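You operate a simulated robot arm through the tools that you are given. There is no shell and no other tool. Be economical: measure what you need, move in short steps, check, and stop when the job is done.

Carry out the task below with a simulated robot arm. There is one attempt and no reset: what you move stays moved.

TASK
Put the red round stick on top of the silver finned block.
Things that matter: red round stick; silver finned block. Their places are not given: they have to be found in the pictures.

It is judged by the outcome, as a careful person would: the job done as asked, and still so three seconds after it is handed in. It fails if anything else is knocked over, pushed out of place, dropped, spilled or broken.

THE ROBOT
A 6-joint arm with a two-finger parallel gripper, fixed in place. Base frame: the origin is at the foot of the arm, x ahead of it, y to its left, z up; the work surface is at about z = 0.8. Lengths are in m, angles in degrees, forces in N, time in s.
With the tool pointing down near the work surface it reaches from about 0.24 to 0.64 m from the base axis. Its first joint turns from -66.0 to 66.0 degrees. Payload 2.7 kg.
The TCP is the grasp point between the finger pads, 0.023 m short of the fingertips. In the tool frame z runs along the fingers and y along their closing line. Largest opening 0.094 m; finger width 0.038, thickness 0.01; the body of the gripper, 0.054 by 0.096 m, starts 0.039 m behind the TCP.
Orientation is that of the tool frame in the base frame, as [roll, pitch, yaw] about the fixed x, y, z axes, in that order (R = Rz(yaw) Ry(pitch) Rx(roll)). With the fingers straight down and closing along the base's y, the tool's x points along the base's -x, its y along +y and its z along -z.

THE INTERFACE
- The arm moves only by the tool servo_tool. Its argument "plan" is a list of rows, each a list of 7 numbers: the shift along the tool's x, y, z in units of 250 mm (1.0 is 250 mm), then the turn, a rotation vector about the tool's x, y, z in units of 180 degrees (1.0 is 180 degrees), then the opening, from 0 (shut) to 1 (fully open). In form: [[x, y, z, wx, wy, wz, fingers], ...]. A call has 1 to 8 rows; each row is the pose to reach, as a shift and turn from the pose commanded when the call began, along the tool's axes at that moment. A call with a number of a shift or a turn outside -1 to 1 is refused whole. Each row takes 0.2 s and may step no farther than 0.05 m and 8.6 degrees from the row before; otherwise, or with a gripper value out of range, the whole call is refused. Where a pose cannot be reached the arm comes as near as it can. A force on the tool above 40 N (or 10 N above the force at the start of the call, whichever is more), or a blocked arm, ends the call early, and 0.2 s more pass. Each finger travels about 0.045 m/s and halts on what it meets, pressing with about 29 N; the grip force reading is that of the motor and also rises with nothing between the fingers. The clock runs only during rows and for 0.2 s after the last one: add rows that repeat a pose to give the fingers time. The reply holds the time, the measured pose of the TCP, the force on the tool along the base axes, the opening and the grip force, in the units named above and with some noise, and new pictures: "views" is both (left out), scene, wrist or none.
- Cameras (640 x 400 px; columns grow to the right, rows downward): "scene" is fixed at [0.087, -0.4494, 1.3959]; the picture's right is [0.60, -0.80, 0.00], its down [-0.52, -0.39, -0.76] and it looks along [0.61, 0.46, -0.65] (base axes); focal length 338 px, centre (320, 200). "wrist" rides on the gripper at [-0.039, 0, -0.044] in the tool frame; the picture's right is [0.00, -1.00, 0.00], its down [0.97, 0.00, -0.24] and it looks along [0.24, 0.00, 0.97] (tool axes); focal length 218 px, centre (320, 200).
- probe_pixels(camera, pixels): for up to 12 pixels [column, row] of the newest picture of that camera ("zoom" is the newest enlarged one), the place [x, y, z] in the base frame of the surface seen there, good to about 0.003 m. The clock stands still meanwhile.
- close_up(camera, box): a new picture of the part [left, top, right, bottom] of that camera's present view, enlarged. The clock stands still meanwhile.
- sign_off(): hands the job in; it is judged then, once.

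Keep the steps short. Do not move on a guess: measure, check each grasp and each placing, and mend mistakes. In all there are 60 turns and 120 pictures (those below and enlarged ones count). Leave the gripper open and the arm clear of the work at the hand-in unless told otherwise, and finish with a single line.

The tools are called after "Request:" as a command line: name --pt "numbers of a row" for each row, then --argument value for the rest, lists and objects as JSON in quotes. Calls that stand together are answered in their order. servo_tool: Moves the arm, as the interface text tells. Its arguments: {"type":"object","properties":{"plan":{"type":"array"},"views":{"type":"string","enum":["both","scene","wrist","none"]}},"required":["plan"]} The other tools are called the same way: probe_pixels (camera, pixels) gives the place of the surface under pixels of a picture; close_up (camera, box) takes an enlarged picture of a part of a camera's view; sign_off () hands the job in.

At the start:

```text
time_s: 0.0
tool_pos: [0.4563, 0.1125, 1.1069]
ee_rot: [-179.9, 0.0, -180.0]
force: [0.3, -0.1, -0.5]
opening: 0.094
gripper_force: 0.1
```

scene: 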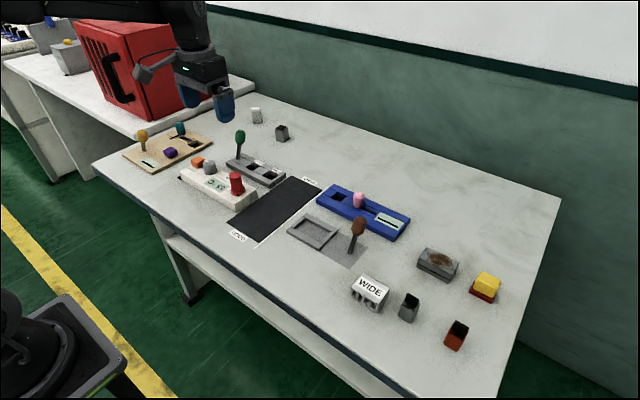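
wrist: 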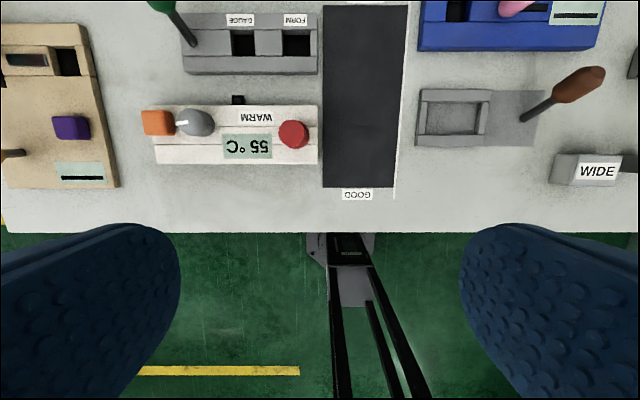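

I see a red round item at about (236,183) and several grey blocks on the right; I'll enlarge both regions to identify them.

Request:
close_up --camera "scene" --box '[330, 220, 510, 360]'

Request:
close_up --camera "scene" --box '[120, 90, 320, 250]'

```text
2.86 times, centred on (420, 290) of scene
```

zoom: 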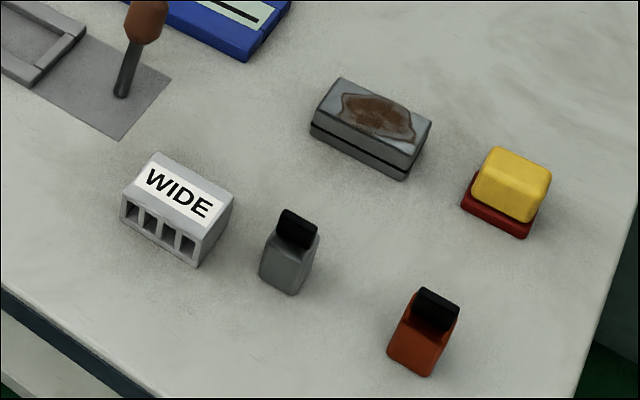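

```text
2.50 times, centred on (220, 170) of scene
```

zoom: 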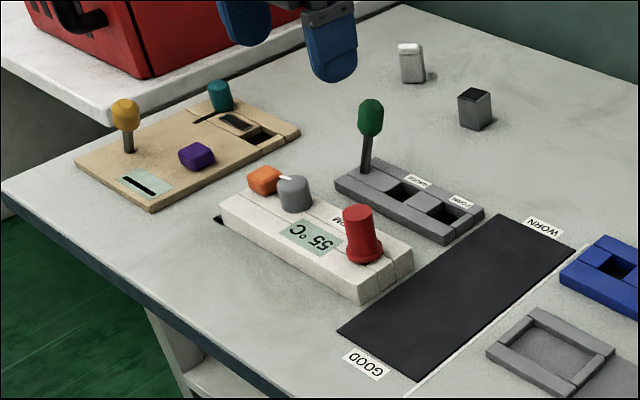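

The red cylinder on the WARM unit is the likely stick, and the slotted "WIDE" block is a candidate for the finned block. I'll enlarge further and look at the other grey blocks.

Request:
close_up --camera "scene" --box '[170, 145, 270, 210]'

Request:
close_up --camera "scene" --box '[235, 95, 305, 145]'

Request:
close_up --camera "wrist" --box '[130, 70, 350, 210]'

Request:
close_up --camera "scene" --box '[340, 265, 430, 325]'

```text
6.15 times, centred on (220, 178) of scene
```

zoom: 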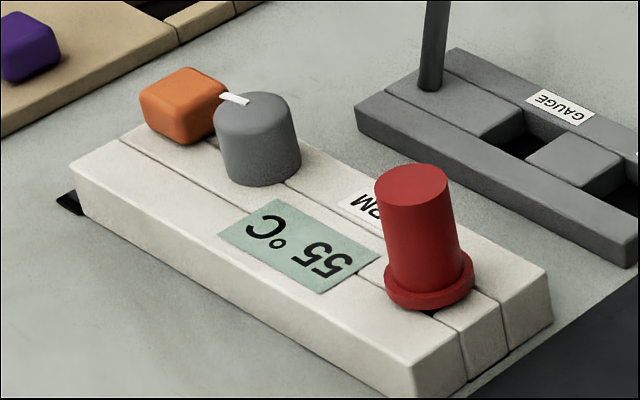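

```text
8.00 times, centred on (270, 120) of scene
```

zoom: 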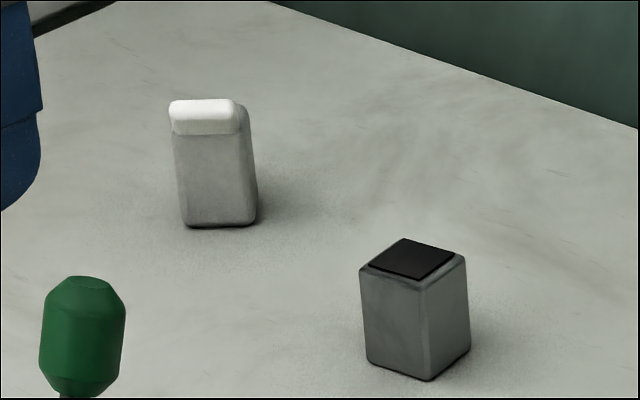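

```text
2.86 times, centred on (240, 140) of wrist
```

zoom: 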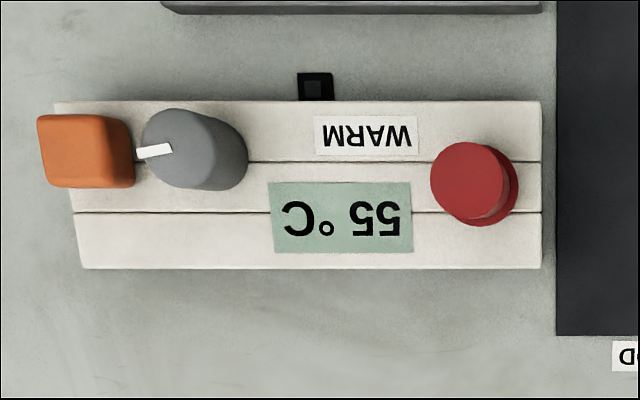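

```text
6.67 times, centred on (385, 295) of scene
```

zoom: 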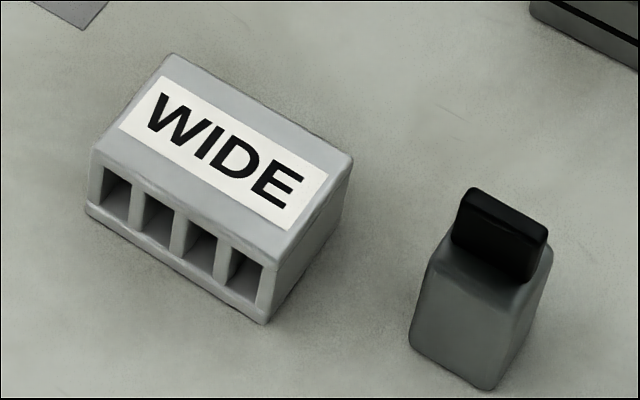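

Red stick is seated in the white warmer's end; the silver finned block is "WIDE". Measuring both in the scene picture.

Request:
probe_pixels --camera "scene" --pixels '[[237, 175], [233, 174], [241, 175], [237, 185], [238, 193], [250, 201], [365, 279], [388, 289], [353, 287], [378, 304], [376, 313], [371, 291]]'

Request:
probe_pixels --camera "wrist" --pixels '[[290, 132], [297, 127], [285, 135], [297, 141], [305, 145], [306, 139], [200, 120], [159, 123], [312, 115], [312, 155], [590, 170], [238, 98]]'

```text
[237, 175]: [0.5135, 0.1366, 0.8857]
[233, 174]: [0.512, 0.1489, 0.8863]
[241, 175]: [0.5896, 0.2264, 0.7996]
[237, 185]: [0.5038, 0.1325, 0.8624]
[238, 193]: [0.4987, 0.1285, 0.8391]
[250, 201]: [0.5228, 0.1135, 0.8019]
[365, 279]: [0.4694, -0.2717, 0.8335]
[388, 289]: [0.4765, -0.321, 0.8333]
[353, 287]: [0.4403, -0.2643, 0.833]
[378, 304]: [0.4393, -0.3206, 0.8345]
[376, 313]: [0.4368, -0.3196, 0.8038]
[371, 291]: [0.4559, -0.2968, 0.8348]
```

```text
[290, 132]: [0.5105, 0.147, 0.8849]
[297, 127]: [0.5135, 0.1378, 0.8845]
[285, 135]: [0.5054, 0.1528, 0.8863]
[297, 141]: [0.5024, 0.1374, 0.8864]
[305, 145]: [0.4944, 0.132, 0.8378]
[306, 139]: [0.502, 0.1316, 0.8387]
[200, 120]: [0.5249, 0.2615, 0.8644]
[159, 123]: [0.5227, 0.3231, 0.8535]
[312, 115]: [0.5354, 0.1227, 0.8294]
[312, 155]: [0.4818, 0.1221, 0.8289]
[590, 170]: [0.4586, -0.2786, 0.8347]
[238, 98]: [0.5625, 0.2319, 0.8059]
```

Stick axis ≈ (0.509, 0.144), Ø≈0.03, top z 0.886, collar at 0.839. WIDE block top is z≈0.834, centre ≈ (0.456, -0.296). I move above the stick (TCP z≈0.96) with the gripper open and check.

Request:
servo_tool --pt "-0.053 0.0315 0.147 0 0 0 1" --pt "-0.106 0.063 0.294 0 0 0 1" --pt "-0.159 0.0945 0.441 0 0 0 1" --pt "-0.212 0.126 0.588 0 0 0 1" --pt "-0.212 0.126 0.588 0 0 0 1"

```text
time_s: 1.2
tool_pos: [0.5113, 0.1433, 0.9571]
ee_rot: [180.0, 0.1, 180.0]
force: [0.5, -0.1, 0.4]
opening: 0.0941
gripper_force: 0.0
```

scene: 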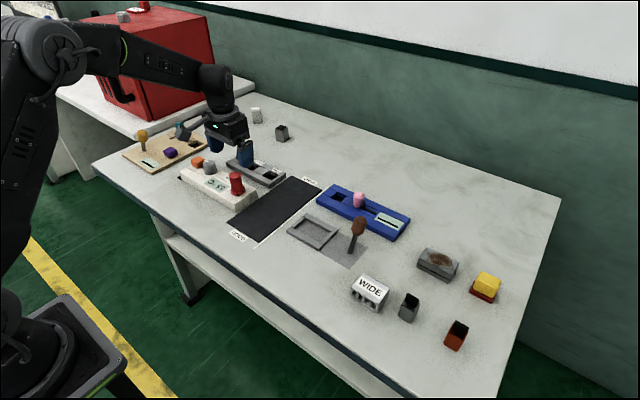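
wrist: 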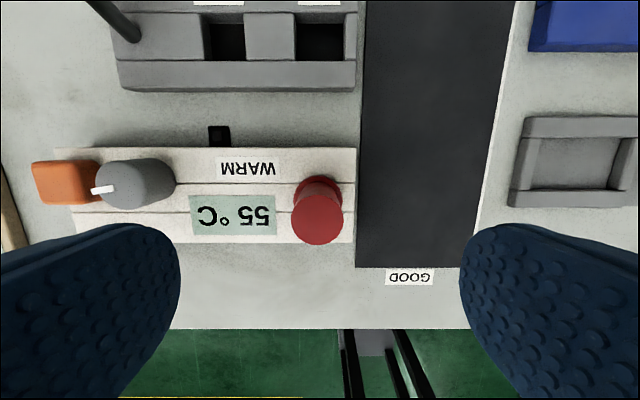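

Stick top circle centred at (318,217), which is aligned with the TCP. I descend 0.09 m to z≈0.867 with the gripper open.

Request:
servo_tool --pt "0 0.002 0.12 0 0 0 1" --pt "0 0.002 0.24 0 0 0 1" --pt "0 0.002 0.36 0 0 0 1" --pt "0 0.002 0.36 0 0 0 1"

```text
time_s: 2.2
tool_pos: [0.5109, 0.1445, 0.8687]
ee_rot: [-180.0, 0.1, 180.0]
force: [0.0, -0.3, 0.2]
opening: 0.0942
gripper_force: 0.1
```

scene: 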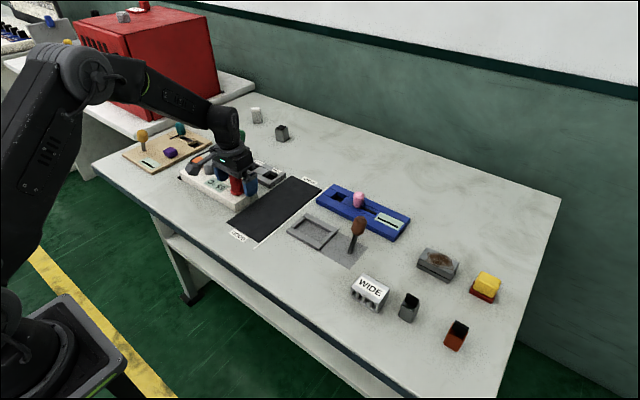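
wrist: 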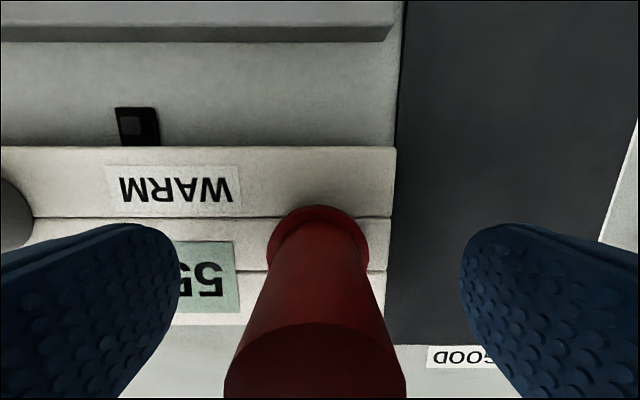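

The stick stands between the pads, slightly left of centre (~315). Now I close the fingers.

Request:
servo_tool --pt "0 0 0 0 0 0 0.6" --pt "0 0 0 0 0 0 0.3" --pt "0 0 0 0 0 0 0.1" --pt "0 0 0 0 0 0 0.1" --pt "0 0 0 0 0 0 0.1" --pt "0 0 0 0 0 0 0.1" --pt "0 0 0 0 0 0 0.1" --views "wrist"

```text
time_s: 3.8
tool_pos: [0.5115, 0.144, 0.8697]
ee_rot: [-180.0, 0.2, 180.0]
force: [-0.1, 0.4, 1.4]
opening: 0.0287
gripper_force: 28.8
```

wrist: 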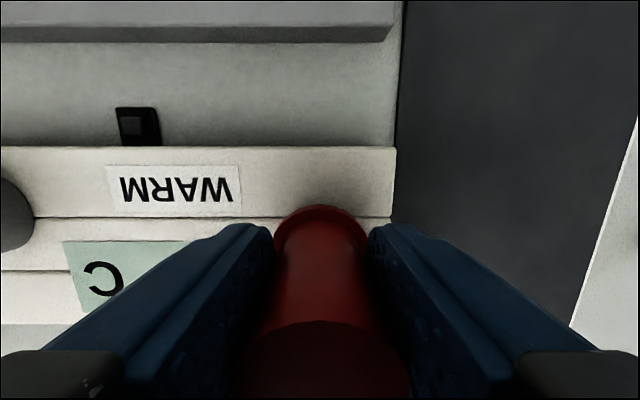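

Gripped at 0.0287 m with 29 N. I lift straight up by 5 cm in small steps and watch the force.

Request:
servo_tool --pt "0 0 -0.02 0 0 0 0.1" --pt "0 0 -0.05 0 0 0 0.1" --pt "0 0 -0.1 0 0 0 0.1" --pt "0 0 -0.15 0 0 0 0.1" --pt "0 0 -0.2 0 0 0 0.1"

```text
time_s: 5.0
tool_pos: [0.5114, 0.1444, 0.9204]
ee_rot: [-180.0, 0.0, -179.9]
force: [-0.2, -0.5, -0.5]
opening: 0.0288
gripper_force: 28.9
```

scene: 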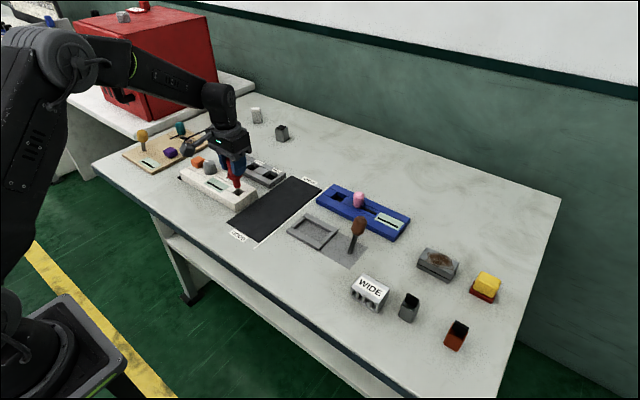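
wrist: 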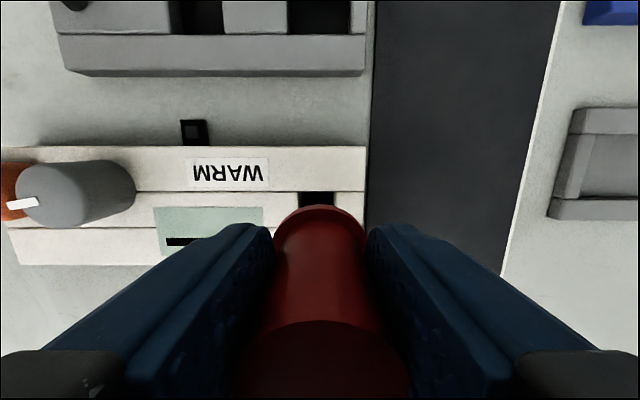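

The stick came out of a socket. I check its underside shape.

Request:
close_up --camera "scene" --box '[200, 130, 280, 210]'

```text
5.00 times, centred on (240, 170) of scene
```

zoom: 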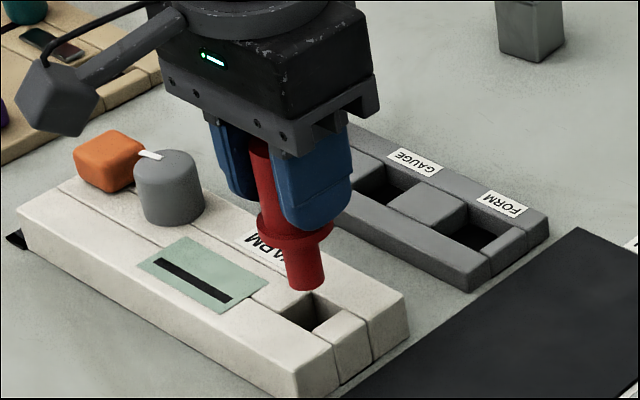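

There is a narrower stub below the collar with a flat end, so it can stand upright. I measure stub end height.

Request:
probe_pixels --camera "zoom" --pixels '[[306, 287], [308, 280], [292, 278], [321, 276], [297, 250], [295, 240], [262, 222], [330, 230]]'

```text
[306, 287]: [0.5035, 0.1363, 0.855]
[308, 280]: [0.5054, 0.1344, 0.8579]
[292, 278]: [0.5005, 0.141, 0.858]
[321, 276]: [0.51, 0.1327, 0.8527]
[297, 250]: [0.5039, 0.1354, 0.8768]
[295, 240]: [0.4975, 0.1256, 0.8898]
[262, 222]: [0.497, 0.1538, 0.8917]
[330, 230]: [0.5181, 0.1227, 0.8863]
```

Stub end sits ~0.067 below the TCP. Before travelling, I measure the neighbours of the block (brown-handled lever, dark bottle) and the block's top edges.

Request:
probe_pixels --camera "scene" --pixels '[[358, 217], [358, 224], [352, 248], [412, 297], [408, 300], [405, 312], [362, 275], [391, 288], [354, 286], [377, 304], [359, 194], [240, 134]]'

Request:
servo_tool --pt "0 0 -0.18 0 0 0 0.1" --pt "0 0 -0.36 0 0 0 0.1" --pt "0 0 -0.54 0 0 0 0.1" --pt "0 0 -0.54 0 0 0 0.1" --views "none"

```text
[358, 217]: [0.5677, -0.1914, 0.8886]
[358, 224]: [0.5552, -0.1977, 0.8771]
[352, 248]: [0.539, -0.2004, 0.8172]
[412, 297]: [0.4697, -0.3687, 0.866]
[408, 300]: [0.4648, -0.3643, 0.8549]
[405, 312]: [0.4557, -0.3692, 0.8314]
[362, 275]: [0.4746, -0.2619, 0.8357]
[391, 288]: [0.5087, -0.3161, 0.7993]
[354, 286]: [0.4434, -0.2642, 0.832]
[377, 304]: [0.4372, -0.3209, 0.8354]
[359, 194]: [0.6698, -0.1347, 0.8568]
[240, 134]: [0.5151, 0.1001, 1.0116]
```

```text
time_s: 6.0
tool_pos: [0.5124, 0.1443, 1.0572]
ee_rot: [180.0, -0.1, -180.0]
force: [-0.8, -0.2, -0.2]
opening: 0.0286
gripper_force: 29.1
```

Path is clear at this height (lever top ~0.89, bottle ~0.87, carried end at 0.99). Travelling in two halves towards the block.

Request:
servo_tool --pt "0.0135 -0.12 0 0 0 0 0.1" --pt "0.027 -0.24 0 0 0 0 0.1" --pt "0.0405 -0.36 0 0 0 0 0.1" --pt "0.054 -0.48 0 0 0 0 0.1" --pt "0.0675 -0.6 0 0 0 0 0.1" --pt "0.081 -0.72 0 0 0 0 0.1" --pt "0.0945 -0.84 0 0 0 0 0.1" --pt "0.108 -0.9 0 0 0 0 0.1" --views "none"

Request:
servo_tool --pt "0.0135 -0.12 0 0 0 0 0.1" --pt "0.027 -0.24 0 0 0 0 0.1" --pt "0.0405 -0.36 0 0 0 0 0.1" --pt "0.054 -0.48 0 0 0 0 0.1" --pt "0.0675 -0.6 0 0 0 0 0.1" --pt "0.081 -0.72 0 0 0 0 0.1" --pt "0.108 -0.853 0 0 0 0 0.1" --pt "0.108 -0.853 0 0 0 0 0.1"

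```text
time_s: 7.8
tool_pos: [0.4822, -0.0816, 1.0538]
ee_rot: [-180.0, 0.1, 180.0]
force: [0.9, -0.5, -0.2]
opening: 0.0288
gripper_force: 28.9
```

```text
time_s: 9.6
tool_pos: [0.4561, -0.2946, 1.0543]
ee_rot: [179.9, 0.0, 180.0]
force: [0.7, 0.8, 0.1]
opening: 0.029
gripper_force: 29.2
```

scene: 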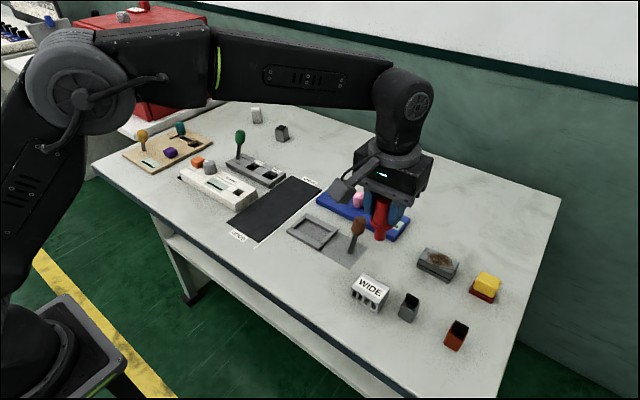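
wrist: 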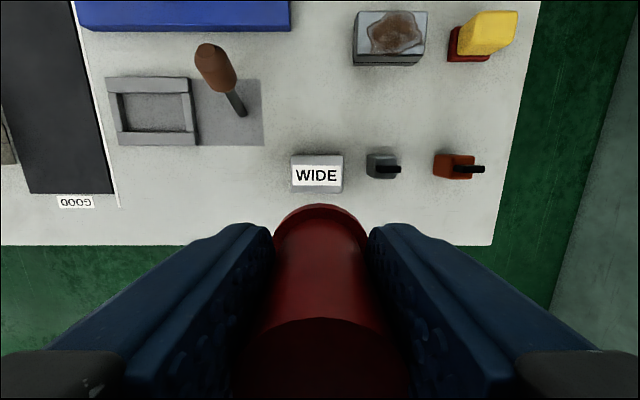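

Holding the stick above the block; block top is at (317,174) in the wrist view. I measure its top edges there.

Request:
probe_pixels --camera "wrist" --pixels '[[317, 175], [294, 175], [341, 175], [317, 157], [317, 190], [294, 160], [340, 160], [294, 189], [340, 189]]'

Request:
close_up --camera "wrist" --box '[270, 140, 370, 205]'

```text
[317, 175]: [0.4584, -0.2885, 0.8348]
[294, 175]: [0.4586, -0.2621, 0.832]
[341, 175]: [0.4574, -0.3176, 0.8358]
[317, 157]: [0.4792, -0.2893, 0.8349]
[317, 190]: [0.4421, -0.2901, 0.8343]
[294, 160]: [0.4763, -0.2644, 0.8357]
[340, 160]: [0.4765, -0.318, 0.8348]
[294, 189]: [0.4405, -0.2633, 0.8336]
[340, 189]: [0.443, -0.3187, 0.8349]
```

```text
6.15 times, centred on (320, 172) of wrist
```

zoom: 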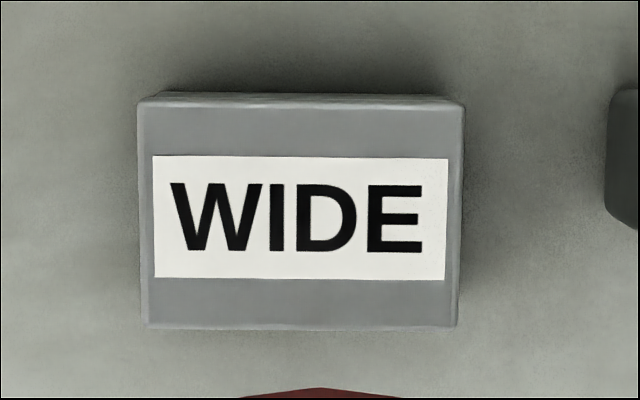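

Block centre is (0.4595, -0.290). I correct +3.5 mm x, +4 mm y and descend 0.135 m, leaving ~2 cm clearance.

Request:
servo_tool --pt "-0.014 0.016 0.0 0 0 0 0.1" --pt "-0.014 0.016 0.14 0 0 0 0.1" --pt "-0.014 0.016 0.28 0 0 0 0.1" --pt "-0.014 0.016 0.42 0 0 0 0.1" --pt "-0.014 0.016 0.54 0 0 0 0.1" --pt "-0.014 0.016 0.54 0 0 0 0.1"

Request:
close_up --camera "scene" --box '[330, 230, 430, 330]'

```text
time_s: 11.0
tool_pos: [0.4585, -0.2896, 0.9204]
ee_rot: [180.0, 0.0, 180.0]
force: [0.2, -0.1, -0.3]
opening: 0.0287
gripper_force: 29.2
```

scene: 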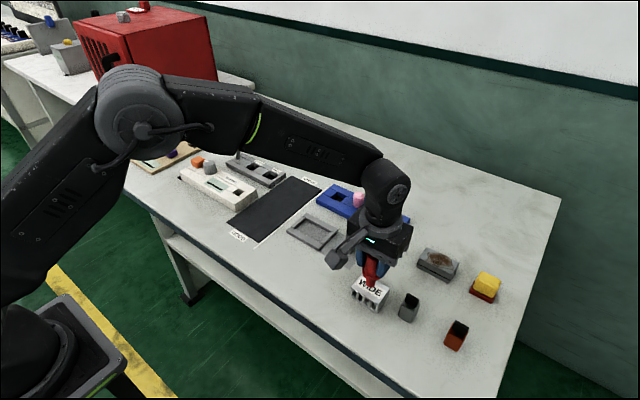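
wrist: 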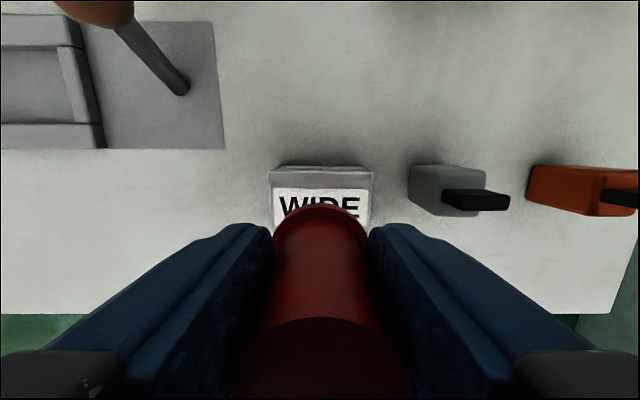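

```text
4.00 times, centred on (380, 280) of scene
```

zoom: 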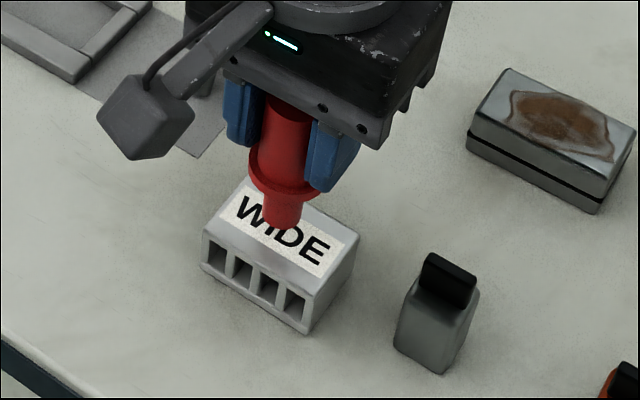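

Stub is centred over the block with ~1.9 cm clearance. Lower 14 mm, then creep in 1 mm rows to feel contact.

Request:
servo_tool --pt "0 0 0.03 0 0 0 0.1" --pt "0 0 0.056 0 0 0 0.1" --pt "0 0 0.06 0 0 0 0.1" --pt "0 0 0.064 0 0 0 0.1" --pt "0 0 0.064 0 0 0 0.1" --views "none"

Request:
close_up --camera "scene" --box '[340, 250, 400, 310]'

```text
time_s: 12.2
tool_pos: [0.459, -0.2908, 0.9039]
ee_rot: [-179.9, 0.0, -179.9]
force: [-0.2, 0.5, -0.7]
opening: 0.0288
gripper_force: 29.1
```

```text
6.67 times, centred on (370, 280) of scene
```

zoom: 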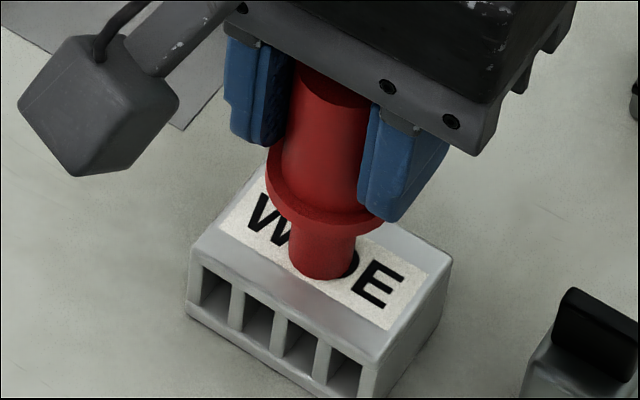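

No contact force yet and nearly touching. Creep down 1 mm at a time.

Request:
servo_tool --pt "0 0 0.004 0 0 0 0.1" --pt "0 0 0.006 0 0 0 0.1" --pt "0 0 0.006 0 0 0 0.1" --views "none"

Request:
servo_tool --pt "0 0 0.003 0 0 0 0.1" --pt "0 0 0.003 0 0 0 0.1" --views "none"

```text
time_s: 13.0
tool_pos: [0.4596, -0.2912, 0.9038]
ee_rot: [180.0, 0.1, 179.9]
force: [-1.2, 1.6, 7.6]
opening: 0.0288
gripper_force: 28.7
```

```text
time_s: 13.6
tool_pos: [0.4602, -0.2906, 0.9027]
ee_rot: [-179.8, 0.2, -180.0]
force: [-2.0, 5.1, 18.3]
opening: 0.0288
gripper_force: 28.5
```

Contact: force z rose to 18 N. I back off ~1.1 mm to relieve the load before releasing.

Request:
servo_tool --pt "0 0 -0.0045 0 0 0 0.1" --pt "0 0 -0.0045 0 0 0 0.1" --views "none"

Request:
close_up --camera "scene" --box '[340, 250, 400, 310]'

```text
time_s: 14.2
tool_pos: [0.46, -0.2906, 0.902]
ee_rot: [-180.0, 0.1, -179.9]
force: [4.8, -0.5, 10.4]
opening: 0.0289
gripper_force: 29.4
```

```text
6.67 times, centred on (370, 280) of scene
```

zoom: 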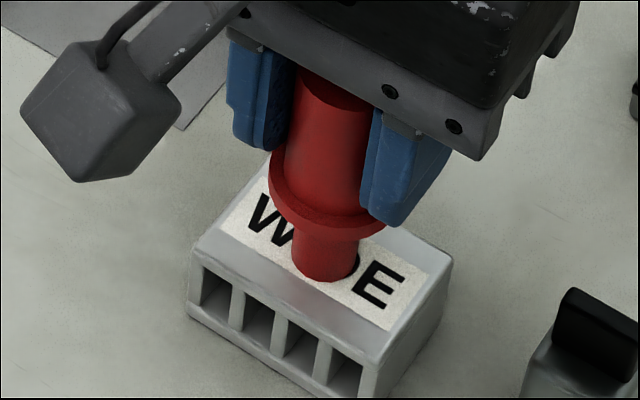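

Still 10 N; relieve another ~0.6 mm.

Request:
servo_tool --pt "0 0 -0.0025 0 0 0 0.1" --pt "0 0 -0.0025 0 0 0 0.1" --pt "0 0 -0.0025 0 0 0 0.1" --views "none"

```text
time_s: 15.0
tool_pos: [0.458, -0.2896, 0.9036]
ee_rot: [-180.0, -0.2, 179.9]
force: [1.0, 0.1, 4.2]
opening: 0.0288
gripper_force: 29.3
```

Light contact of 4 N, stick resting. Open slowly to about 0.05 m, staying still.

Request:
servo_tool --pt "0 0 0 0 0 0 0.3" --pt "0 0 0 0 0 0 0.32" --pt "0 0 0 0 0 0 0.36" --pt "0 0 0 0 0 0 0.42" --pt "0 0 0 0 0 0 0.5" --pt "0 0 0 0 0 0 0.58" --pt "0 0 0 0 0 0 0.58"

Request:
close_up --camera "scene" --box '[340, 250, 400, 310]'

```text
time_s: 16.6
tool_pos: [0.4593, -0.2906, 0.9042]
ee_rot: [-179.9, 0.0, -180.0]
force: [-0.9, -1.2, 1.0]
opening: 0.0544
gripper_force: 0.1
```

scene: 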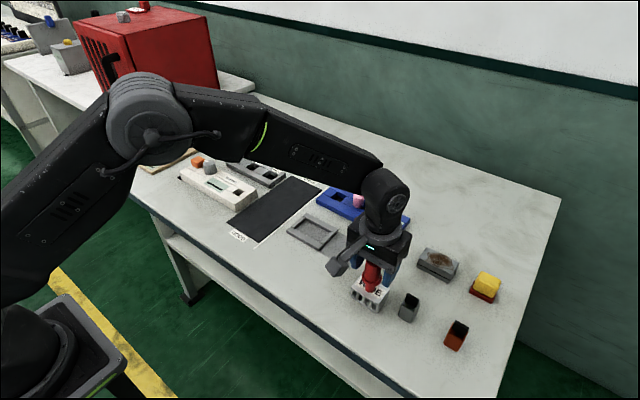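
wrist: 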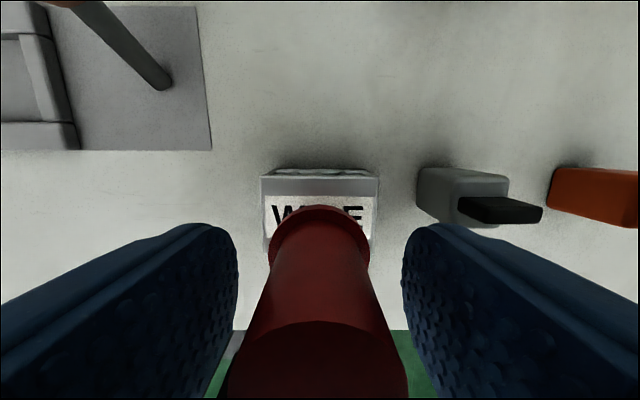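

```text
6.67 times, centred on (370, 280) of scene
```

zoom: 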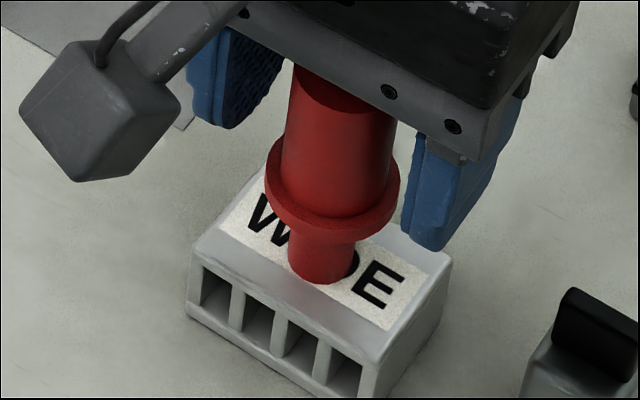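

The stick stands freely upright, with clearance on both sides. I rise straight up 0.15 m.

Request:
servo_tool --pt "0 0 -0.04 0 0 0 0.58" --pt "0 0 -0.12 0 0 0 0.58" --pt "0 0 -0.24 0 0 0 0.58" --pt "0 0 -0.4 0 0 0 0.7" --pt "0 0 -0.56 0 0 0 1" --pt "0 0 -0.6 0 0 0 1" --pt "0 0 -0.6 0 0 0 1"

Request:
close_up --camera "scene" --box '[330, 240, 410, 320]'

```text
time_s: 18.2
tool_pos: [0.4556, -0.2898, 1.0534]
ee_rot: [180.0, 0.0, 180.0]
force: [0.1, -0.4, 0.7]
opening: 0.094
gripper_force: 0.0
```

scene: 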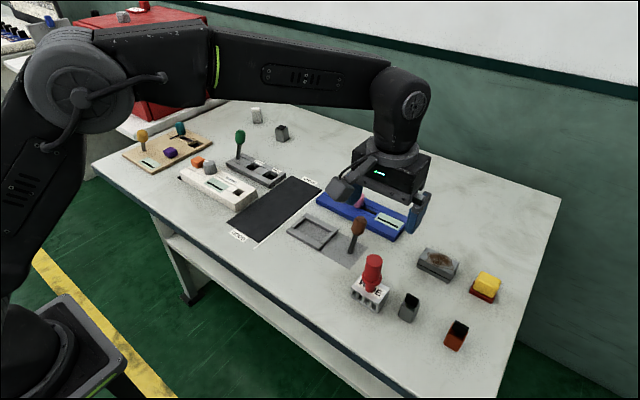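
wrist: 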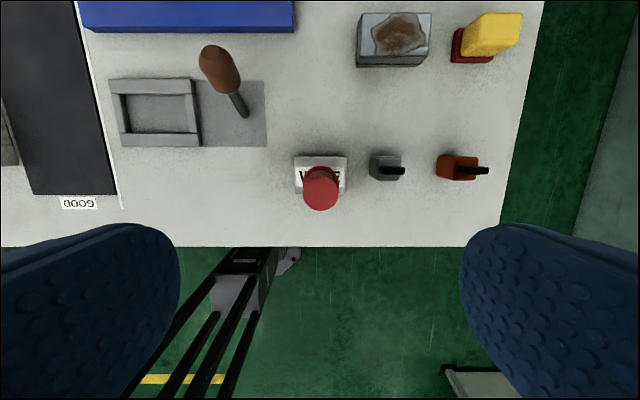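

```text
5.00 times, centred on (370, 280) of scene
```

zoom: 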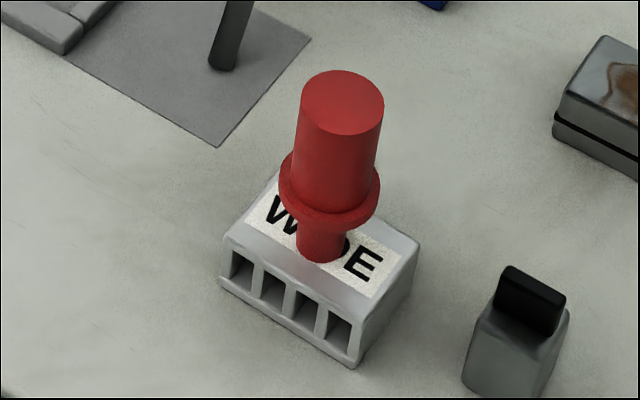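

The stick stands upright in the middle of the silver finned block, nothing else has moved, and the arm is clear with the gripper open. Handing in.

Request:
sign_off

```text
The job is handed in.
```

The red round stick is standing upright on top of the silver finned block (the one labelled "WIDE"), nothing else was disturbed, and the job is handed in.
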